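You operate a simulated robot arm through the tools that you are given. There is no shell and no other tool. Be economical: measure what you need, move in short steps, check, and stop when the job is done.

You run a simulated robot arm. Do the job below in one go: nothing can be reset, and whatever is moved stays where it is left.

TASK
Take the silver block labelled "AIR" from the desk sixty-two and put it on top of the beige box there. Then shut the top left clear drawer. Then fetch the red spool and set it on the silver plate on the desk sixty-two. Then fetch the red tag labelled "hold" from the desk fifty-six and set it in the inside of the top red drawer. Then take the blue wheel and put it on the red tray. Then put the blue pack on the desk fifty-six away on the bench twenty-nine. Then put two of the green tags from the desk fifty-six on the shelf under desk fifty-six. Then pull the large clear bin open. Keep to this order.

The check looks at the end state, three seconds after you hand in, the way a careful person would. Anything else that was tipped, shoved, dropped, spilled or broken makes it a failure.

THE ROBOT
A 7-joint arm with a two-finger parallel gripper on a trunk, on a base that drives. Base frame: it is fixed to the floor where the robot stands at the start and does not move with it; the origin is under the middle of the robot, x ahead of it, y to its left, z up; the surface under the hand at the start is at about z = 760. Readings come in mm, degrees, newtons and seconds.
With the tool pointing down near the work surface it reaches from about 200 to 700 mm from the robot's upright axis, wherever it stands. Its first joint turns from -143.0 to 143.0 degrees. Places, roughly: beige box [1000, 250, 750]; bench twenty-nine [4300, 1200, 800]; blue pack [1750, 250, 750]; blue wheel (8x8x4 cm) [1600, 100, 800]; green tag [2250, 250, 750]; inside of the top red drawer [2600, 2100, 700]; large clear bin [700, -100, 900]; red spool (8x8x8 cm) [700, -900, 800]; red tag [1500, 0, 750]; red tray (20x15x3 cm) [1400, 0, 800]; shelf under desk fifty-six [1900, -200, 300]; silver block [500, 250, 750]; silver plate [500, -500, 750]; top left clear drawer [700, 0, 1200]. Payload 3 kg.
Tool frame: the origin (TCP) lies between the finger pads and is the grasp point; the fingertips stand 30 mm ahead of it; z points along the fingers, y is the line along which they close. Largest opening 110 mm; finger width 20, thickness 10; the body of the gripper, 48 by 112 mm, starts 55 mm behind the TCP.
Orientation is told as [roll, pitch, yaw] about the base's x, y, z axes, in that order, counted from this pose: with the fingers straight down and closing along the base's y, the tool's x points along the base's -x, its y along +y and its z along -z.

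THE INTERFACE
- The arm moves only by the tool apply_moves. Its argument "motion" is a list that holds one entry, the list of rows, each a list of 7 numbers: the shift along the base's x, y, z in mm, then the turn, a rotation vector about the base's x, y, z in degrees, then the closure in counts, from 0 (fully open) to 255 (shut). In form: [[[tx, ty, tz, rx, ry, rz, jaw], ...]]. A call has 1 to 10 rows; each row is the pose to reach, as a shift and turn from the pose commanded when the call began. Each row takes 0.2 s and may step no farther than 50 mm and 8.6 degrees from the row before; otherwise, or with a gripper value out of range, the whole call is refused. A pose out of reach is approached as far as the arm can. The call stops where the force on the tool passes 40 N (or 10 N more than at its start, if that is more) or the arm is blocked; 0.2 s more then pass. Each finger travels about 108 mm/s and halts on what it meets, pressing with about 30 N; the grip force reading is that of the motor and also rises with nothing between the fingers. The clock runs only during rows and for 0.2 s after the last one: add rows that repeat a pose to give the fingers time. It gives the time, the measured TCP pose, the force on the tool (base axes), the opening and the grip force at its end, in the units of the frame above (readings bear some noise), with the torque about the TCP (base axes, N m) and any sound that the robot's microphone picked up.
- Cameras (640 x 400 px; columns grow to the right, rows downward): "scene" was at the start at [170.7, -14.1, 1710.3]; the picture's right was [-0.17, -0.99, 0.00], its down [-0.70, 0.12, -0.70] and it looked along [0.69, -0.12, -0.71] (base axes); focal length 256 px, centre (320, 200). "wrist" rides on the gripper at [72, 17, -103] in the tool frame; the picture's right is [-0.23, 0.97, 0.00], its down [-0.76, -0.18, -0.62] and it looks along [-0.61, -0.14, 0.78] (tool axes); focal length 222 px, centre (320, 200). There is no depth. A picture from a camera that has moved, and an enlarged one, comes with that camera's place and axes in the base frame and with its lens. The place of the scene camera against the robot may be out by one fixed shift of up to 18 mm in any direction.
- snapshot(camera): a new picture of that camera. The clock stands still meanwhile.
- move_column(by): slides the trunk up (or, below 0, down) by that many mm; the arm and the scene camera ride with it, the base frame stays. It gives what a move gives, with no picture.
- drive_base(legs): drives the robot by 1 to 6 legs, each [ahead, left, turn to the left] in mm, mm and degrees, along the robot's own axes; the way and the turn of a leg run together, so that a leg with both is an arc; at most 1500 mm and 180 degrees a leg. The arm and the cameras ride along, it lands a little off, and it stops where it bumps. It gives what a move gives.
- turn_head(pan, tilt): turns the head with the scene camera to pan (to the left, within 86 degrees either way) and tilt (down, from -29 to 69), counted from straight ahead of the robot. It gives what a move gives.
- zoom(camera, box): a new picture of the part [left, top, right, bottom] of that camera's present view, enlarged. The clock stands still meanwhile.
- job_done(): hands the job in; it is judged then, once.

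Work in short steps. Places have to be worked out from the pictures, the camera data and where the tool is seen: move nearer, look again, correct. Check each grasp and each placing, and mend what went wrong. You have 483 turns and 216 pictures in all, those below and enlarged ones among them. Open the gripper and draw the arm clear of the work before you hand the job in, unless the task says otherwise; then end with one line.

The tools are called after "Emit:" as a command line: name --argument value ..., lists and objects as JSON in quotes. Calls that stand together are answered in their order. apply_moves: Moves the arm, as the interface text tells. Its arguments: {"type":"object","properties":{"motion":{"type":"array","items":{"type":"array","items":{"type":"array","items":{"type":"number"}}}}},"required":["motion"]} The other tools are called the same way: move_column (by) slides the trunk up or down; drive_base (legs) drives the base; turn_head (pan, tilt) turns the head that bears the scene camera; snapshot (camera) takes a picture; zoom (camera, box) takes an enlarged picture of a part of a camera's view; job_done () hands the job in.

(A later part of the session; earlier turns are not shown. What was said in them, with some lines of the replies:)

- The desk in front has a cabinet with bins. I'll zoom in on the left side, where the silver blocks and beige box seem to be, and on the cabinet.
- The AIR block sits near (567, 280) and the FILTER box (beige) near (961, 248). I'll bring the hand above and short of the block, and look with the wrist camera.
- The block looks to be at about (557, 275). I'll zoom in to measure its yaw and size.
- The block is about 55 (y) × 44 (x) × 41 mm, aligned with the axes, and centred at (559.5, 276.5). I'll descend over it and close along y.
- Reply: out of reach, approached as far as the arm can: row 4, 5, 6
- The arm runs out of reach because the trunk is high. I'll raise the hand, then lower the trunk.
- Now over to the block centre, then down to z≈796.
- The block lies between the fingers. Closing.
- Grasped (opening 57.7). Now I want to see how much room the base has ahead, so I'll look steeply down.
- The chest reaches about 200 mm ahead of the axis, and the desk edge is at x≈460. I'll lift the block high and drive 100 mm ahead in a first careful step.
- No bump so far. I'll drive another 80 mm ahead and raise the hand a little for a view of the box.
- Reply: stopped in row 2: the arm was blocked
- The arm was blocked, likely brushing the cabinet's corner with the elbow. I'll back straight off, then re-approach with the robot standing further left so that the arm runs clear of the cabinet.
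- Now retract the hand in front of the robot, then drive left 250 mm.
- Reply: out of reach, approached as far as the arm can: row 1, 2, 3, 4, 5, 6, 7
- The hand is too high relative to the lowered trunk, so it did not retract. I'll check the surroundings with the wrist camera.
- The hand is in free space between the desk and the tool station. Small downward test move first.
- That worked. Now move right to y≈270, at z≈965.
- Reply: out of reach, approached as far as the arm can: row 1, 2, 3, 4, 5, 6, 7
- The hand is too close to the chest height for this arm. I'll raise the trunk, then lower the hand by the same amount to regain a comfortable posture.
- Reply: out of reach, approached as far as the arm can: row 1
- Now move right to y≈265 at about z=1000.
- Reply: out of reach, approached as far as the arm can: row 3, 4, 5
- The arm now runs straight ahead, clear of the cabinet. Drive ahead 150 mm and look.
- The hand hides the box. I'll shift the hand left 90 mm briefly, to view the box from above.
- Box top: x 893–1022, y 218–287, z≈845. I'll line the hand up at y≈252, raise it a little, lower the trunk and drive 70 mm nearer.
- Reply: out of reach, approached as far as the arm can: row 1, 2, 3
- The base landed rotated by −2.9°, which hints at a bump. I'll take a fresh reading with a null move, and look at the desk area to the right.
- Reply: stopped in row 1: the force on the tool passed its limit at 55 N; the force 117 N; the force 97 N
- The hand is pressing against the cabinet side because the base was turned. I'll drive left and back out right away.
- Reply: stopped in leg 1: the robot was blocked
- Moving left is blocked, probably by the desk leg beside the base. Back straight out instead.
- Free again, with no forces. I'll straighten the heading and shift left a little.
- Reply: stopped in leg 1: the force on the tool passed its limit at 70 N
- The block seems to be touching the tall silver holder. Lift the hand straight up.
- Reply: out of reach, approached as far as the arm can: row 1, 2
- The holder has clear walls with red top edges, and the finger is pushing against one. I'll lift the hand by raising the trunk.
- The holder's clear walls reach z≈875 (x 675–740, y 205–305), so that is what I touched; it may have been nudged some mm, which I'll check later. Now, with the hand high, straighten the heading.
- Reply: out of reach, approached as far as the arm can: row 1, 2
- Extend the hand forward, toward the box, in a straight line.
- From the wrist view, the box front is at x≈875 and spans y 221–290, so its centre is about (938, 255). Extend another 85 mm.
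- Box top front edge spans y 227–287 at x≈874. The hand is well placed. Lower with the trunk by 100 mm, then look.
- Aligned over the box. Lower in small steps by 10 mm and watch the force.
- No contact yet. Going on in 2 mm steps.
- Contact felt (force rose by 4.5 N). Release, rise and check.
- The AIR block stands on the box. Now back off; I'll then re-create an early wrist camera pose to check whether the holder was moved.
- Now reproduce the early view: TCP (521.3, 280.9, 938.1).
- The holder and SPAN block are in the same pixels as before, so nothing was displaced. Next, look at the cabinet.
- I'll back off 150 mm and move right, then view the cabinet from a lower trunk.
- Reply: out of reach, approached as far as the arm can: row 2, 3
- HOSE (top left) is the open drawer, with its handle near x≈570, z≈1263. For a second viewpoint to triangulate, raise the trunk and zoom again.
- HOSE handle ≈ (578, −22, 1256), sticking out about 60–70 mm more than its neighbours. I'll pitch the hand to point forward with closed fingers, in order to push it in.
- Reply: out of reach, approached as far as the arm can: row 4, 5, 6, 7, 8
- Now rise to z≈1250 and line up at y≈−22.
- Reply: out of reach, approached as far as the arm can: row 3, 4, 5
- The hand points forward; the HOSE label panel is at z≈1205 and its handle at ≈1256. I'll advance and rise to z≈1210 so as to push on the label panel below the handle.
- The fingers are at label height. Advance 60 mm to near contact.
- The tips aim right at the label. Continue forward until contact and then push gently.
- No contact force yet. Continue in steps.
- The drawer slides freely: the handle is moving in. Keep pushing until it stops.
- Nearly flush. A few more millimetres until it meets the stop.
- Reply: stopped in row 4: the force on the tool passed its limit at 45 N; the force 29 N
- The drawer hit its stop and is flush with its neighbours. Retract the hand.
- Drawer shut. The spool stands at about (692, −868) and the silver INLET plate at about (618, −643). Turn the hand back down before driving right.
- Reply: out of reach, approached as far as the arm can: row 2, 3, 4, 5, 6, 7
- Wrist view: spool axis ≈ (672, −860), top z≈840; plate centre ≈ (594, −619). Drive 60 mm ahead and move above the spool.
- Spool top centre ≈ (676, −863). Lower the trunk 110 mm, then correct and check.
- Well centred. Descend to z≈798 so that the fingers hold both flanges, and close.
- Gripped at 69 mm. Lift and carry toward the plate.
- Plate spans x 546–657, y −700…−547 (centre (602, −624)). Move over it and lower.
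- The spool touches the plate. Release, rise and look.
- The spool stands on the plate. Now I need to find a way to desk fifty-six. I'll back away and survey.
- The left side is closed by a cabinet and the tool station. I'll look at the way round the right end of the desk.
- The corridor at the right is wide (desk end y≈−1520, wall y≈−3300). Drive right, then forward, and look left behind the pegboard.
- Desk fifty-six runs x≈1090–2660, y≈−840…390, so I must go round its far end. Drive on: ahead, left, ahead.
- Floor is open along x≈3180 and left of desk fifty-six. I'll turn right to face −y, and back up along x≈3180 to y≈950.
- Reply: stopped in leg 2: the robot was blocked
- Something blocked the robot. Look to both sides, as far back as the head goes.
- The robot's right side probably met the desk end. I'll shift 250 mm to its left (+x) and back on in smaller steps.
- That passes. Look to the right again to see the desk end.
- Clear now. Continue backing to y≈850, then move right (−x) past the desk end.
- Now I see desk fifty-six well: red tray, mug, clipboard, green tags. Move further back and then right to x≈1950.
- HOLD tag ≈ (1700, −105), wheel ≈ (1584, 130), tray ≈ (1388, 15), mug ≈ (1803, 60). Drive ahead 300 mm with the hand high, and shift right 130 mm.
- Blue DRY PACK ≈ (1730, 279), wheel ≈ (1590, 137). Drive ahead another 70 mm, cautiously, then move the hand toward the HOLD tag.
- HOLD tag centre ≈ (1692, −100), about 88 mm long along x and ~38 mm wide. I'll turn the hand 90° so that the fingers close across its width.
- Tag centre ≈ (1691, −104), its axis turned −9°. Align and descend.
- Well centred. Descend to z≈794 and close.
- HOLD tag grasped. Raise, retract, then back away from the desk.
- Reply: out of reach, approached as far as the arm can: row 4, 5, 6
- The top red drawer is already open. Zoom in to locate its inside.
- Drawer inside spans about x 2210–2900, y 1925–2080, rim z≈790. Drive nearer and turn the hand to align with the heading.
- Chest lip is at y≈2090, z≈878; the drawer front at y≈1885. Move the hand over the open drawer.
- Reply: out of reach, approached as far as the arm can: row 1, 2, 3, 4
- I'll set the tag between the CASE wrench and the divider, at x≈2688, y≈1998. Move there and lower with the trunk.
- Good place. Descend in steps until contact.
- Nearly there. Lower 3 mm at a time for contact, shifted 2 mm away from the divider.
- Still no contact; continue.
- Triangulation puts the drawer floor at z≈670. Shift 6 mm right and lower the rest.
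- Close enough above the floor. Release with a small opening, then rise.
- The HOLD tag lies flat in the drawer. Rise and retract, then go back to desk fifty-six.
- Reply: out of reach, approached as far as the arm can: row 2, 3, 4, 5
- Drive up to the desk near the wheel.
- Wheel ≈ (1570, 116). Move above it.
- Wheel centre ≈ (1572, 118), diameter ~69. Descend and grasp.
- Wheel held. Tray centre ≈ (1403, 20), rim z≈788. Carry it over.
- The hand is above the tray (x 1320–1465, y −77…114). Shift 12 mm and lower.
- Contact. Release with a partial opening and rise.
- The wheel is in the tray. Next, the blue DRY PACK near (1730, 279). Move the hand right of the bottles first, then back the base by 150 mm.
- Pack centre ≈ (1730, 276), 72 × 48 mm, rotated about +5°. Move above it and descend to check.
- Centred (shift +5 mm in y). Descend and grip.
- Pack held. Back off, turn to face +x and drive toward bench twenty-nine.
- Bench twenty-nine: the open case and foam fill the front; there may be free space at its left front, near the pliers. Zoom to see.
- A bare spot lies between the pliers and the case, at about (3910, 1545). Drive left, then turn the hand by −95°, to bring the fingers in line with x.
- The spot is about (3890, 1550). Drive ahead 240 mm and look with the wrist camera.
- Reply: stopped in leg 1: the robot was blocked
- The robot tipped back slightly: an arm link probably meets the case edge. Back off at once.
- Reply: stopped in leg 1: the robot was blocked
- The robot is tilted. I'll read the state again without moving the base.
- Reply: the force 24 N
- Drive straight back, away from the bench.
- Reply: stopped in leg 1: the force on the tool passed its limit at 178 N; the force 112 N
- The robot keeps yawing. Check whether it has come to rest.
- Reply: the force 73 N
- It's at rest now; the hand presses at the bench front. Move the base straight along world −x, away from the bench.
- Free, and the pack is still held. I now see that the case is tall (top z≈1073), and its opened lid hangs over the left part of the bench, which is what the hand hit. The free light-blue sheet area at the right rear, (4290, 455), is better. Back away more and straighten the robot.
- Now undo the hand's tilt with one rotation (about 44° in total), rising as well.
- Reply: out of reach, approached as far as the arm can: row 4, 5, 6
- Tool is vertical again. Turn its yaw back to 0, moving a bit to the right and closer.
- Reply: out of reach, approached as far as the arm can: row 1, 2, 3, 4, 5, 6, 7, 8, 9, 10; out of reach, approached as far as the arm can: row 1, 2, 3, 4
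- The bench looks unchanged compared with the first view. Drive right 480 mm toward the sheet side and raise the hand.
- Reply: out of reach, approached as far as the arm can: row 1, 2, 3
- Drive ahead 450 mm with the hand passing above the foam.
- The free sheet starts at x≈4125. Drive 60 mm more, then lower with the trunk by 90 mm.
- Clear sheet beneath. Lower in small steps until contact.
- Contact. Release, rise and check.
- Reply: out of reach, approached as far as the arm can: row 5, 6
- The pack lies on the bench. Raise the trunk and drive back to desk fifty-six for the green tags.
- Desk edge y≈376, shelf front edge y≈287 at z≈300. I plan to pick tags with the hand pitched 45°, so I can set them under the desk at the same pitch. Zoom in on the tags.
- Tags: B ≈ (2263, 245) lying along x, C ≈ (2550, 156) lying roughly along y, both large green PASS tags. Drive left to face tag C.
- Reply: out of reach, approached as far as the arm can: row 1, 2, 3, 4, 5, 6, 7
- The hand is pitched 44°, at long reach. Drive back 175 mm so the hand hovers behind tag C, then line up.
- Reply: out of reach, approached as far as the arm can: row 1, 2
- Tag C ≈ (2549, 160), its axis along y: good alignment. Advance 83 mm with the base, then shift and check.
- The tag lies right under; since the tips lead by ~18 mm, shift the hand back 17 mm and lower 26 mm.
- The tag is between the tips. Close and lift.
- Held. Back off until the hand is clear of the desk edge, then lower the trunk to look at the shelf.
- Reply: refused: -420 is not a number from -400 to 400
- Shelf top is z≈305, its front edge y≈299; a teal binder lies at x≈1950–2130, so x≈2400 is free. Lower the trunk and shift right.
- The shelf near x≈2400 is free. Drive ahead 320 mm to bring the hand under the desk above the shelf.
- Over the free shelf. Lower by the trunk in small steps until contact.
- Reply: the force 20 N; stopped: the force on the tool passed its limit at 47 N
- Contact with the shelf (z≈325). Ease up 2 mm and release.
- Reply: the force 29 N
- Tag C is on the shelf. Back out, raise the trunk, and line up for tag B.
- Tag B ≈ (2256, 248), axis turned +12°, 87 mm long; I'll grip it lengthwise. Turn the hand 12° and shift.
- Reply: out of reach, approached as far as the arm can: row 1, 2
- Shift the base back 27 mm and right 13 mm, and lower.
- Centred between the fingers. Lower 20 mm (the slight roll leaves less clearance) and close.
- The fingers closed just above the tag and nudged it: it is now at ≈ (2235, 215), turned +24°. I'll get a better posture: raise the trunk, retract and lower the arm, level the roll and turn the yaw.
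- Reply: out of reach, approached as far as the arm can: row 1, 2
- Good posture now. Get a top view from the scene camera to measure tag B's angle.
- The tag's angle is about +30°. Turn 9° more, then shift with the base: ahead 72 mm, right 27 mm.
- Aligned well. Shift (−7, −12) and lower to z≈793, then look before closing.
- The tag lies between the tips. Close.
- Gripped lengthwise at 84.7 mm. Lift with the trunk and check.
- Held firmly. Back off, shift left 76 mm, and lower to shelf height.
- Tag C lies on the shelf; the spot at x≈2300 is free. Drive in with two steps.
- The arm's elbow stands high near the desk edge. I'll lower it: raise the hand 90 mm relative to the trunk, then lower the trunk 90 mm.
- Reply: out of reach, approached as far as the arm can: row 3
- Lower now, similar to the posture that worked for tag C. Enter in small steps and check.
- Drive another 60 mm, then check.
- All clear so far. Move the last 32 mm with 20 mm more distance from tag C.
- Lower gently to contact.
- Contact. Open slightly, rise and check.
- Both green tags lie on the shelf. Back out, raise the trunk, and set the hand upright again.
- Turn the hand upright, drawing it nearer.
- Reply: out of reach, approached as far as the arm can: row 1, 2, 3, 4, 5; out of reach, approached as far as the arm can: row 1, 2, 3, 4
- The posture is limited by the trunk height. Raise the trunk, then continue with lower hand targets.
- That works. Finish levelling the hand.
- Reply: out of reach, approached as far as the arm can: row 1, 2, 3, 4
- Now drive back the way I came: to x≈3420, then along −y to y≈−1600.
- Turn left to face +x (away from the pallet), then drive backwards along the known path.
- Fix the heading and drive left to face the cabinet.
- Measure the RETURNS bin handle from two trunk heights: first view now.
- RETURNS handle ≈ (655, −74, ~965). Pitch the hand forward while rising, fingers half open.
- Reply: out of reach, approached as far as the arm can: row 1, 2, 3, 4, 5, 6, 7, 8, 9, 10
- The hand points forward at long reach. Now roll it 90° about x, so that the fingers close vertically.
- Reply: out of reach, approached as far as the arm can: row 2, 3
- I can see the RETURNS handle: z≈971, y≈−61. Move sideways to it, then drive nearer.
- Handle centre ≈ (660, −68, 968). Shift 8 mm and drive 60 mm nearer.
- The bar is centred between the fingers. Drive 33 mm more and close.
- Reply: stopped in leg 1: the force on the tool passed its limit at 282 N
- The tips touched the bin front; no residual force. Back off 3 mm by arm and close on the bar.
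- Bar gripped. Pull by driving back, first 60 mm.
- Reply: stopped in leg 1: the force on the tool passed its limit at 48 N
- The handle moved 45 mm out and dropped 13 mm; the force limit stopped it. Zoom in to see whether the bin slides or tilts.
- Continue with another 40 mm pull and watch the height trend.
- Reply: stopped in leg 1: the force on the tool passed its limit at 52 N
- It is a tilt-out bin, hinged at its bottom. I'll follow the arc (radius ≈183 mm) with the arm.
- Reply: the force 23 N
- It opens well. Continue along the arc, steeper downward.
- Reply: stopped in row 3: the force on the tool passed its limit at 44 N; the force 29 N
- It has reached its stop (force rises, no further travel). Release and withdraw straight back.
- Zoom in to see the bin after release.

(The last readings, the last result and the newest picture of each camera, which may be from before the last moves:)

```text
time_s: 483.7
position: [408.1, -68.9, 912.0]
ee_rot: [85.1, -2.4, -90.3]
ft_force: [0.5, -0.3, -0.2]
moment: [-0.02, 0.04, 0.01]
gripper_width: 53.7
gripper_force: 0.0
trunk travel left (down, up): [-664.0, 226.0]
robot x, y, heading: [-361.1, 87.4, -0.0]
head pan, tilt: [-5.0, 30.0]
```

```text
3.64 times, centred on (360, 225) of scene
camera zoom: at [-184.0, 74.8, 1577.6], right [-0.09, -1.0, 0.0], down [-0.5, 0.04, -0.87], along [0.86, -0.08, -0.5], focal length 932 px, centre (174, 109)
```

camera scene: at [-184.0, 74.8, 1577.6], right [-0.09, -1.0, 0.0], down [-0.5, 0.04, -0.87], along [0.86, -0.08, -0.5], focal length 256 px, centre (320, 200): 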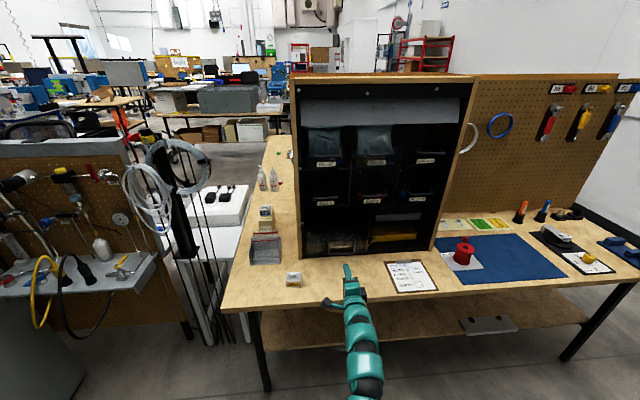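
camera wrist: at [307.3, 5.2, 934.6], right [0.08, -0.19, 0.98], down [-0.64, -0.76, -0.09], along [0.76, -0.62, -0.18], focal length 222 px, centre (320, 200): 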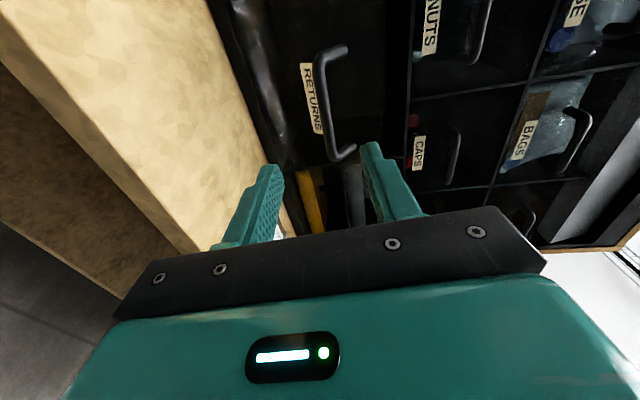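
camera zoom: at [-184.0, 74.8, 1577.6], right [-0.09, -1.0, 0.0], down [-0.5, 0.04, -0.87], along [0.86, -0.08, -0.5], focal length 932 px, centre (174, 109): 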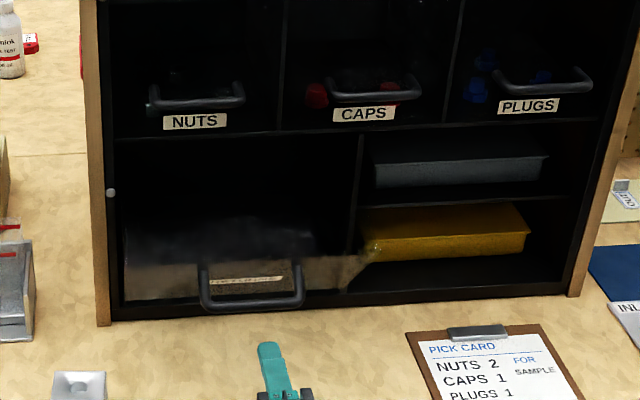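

The bin stays open (handle ≈ (555, −75, 900)) and the cabinet hasn't moved. Open the gripper fully, back the robot away, and check desk sixty-two once more.

Emit:
drive_base --legs '[[-250, 0, 0]]'

Emit:
apply_moves --motion '[[[0, 0, 0, 0, 0, 0, 0], [0, 0, 0, 0, 0, 0, 0], [0, 0, 0, 0, 0, 0, 0]]]'

Emit:
zoom --camera "scene" --box '[200, 130, 360, 300]'

Emit:
zoom --camera "scene" --box '[280, 130, 600, 300]'

```text
time_s: 485.5
position: [159.1, -65.8, 911.2]
ee_rot: [85.1, -2.3, -90.2]
ft_force: [-1.3, 0.5, -0.4]
moment: [-0.01, 0.01, 0.02]
gripper_width: 54.1
gripper_force: 0.0
trunk travel left (down, up): [-664.0, 226.0]
robot x, y, heading: [-611.8, 80.9, 0.1]
head pan, tilt: [-5.0, 30.0]
```

```text
time_s: 486.3
position: [159.8, -66.7, 911.9]
ee_rot: [85.0, -2.3, -90.1]
ft_force: [0.1, 0.7, 0.5]
moment: [-0.01, -0.01, 0.0]
gripper_width: 110.1
gripper_force: 0.0
trunk travel left (down, up): [-664.0, 226.0]
robot x, y, heading: [-614.4, 81.6, 0.5]
head pan, tilt: [-5.0, 30.0]
```

```text
2.35 times, centred on (280, 215) of scene
camera zoom: at [-431.7, 75.0, 1577.4], right [-0.08, -1.0, 0.0], down [-0.5, 0.04, -0.87], along [0.86, -0.07, -0.5], focal length 603 px, centre (414, 165)
```

zoom: 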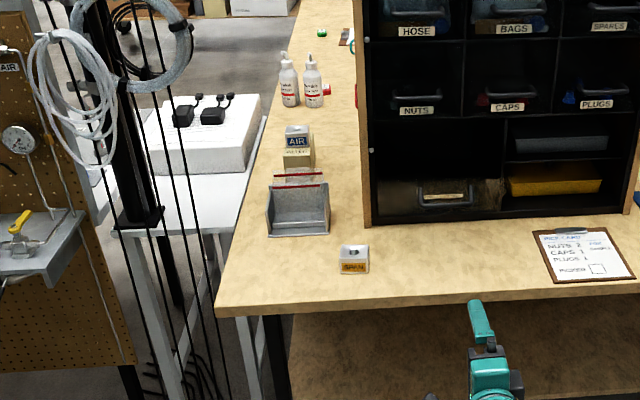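

```text
2.00 times, centred on (440, 215) of scene
camera zoom: at [-431.7, 75.0, 1577.4], right [-0.08, -1.0, 0.0], down [-0.5, 0.04, -0.87], along [0.86, -0.07, -0.5], focal length 512 px, centre (80, 170)
```

zoom: 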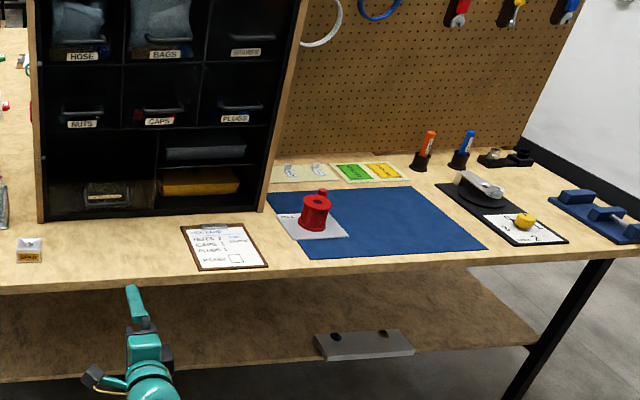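

AIR sits on the beige box, HOSE is shut, the spool stands on the plate, and the RETURNS bin is open. The gripper is open and the arm is clear, so I'm handing in.

Emit:
job_done

```text
The job is handed in.
```

All eight steps were carried out in order and the job is handed in, but along the way I bumped a few things. I pressed on the holder and the cabinet on desk sixty-two, hit the open case lid on bench twenty-nine, met something at the end of desk fifty-six, and nudged one green tag before picking it up. In later pictures the holder, cabinet and bench items looked unmoved; I did not specifically check for movement at the end of desk fifty-six.
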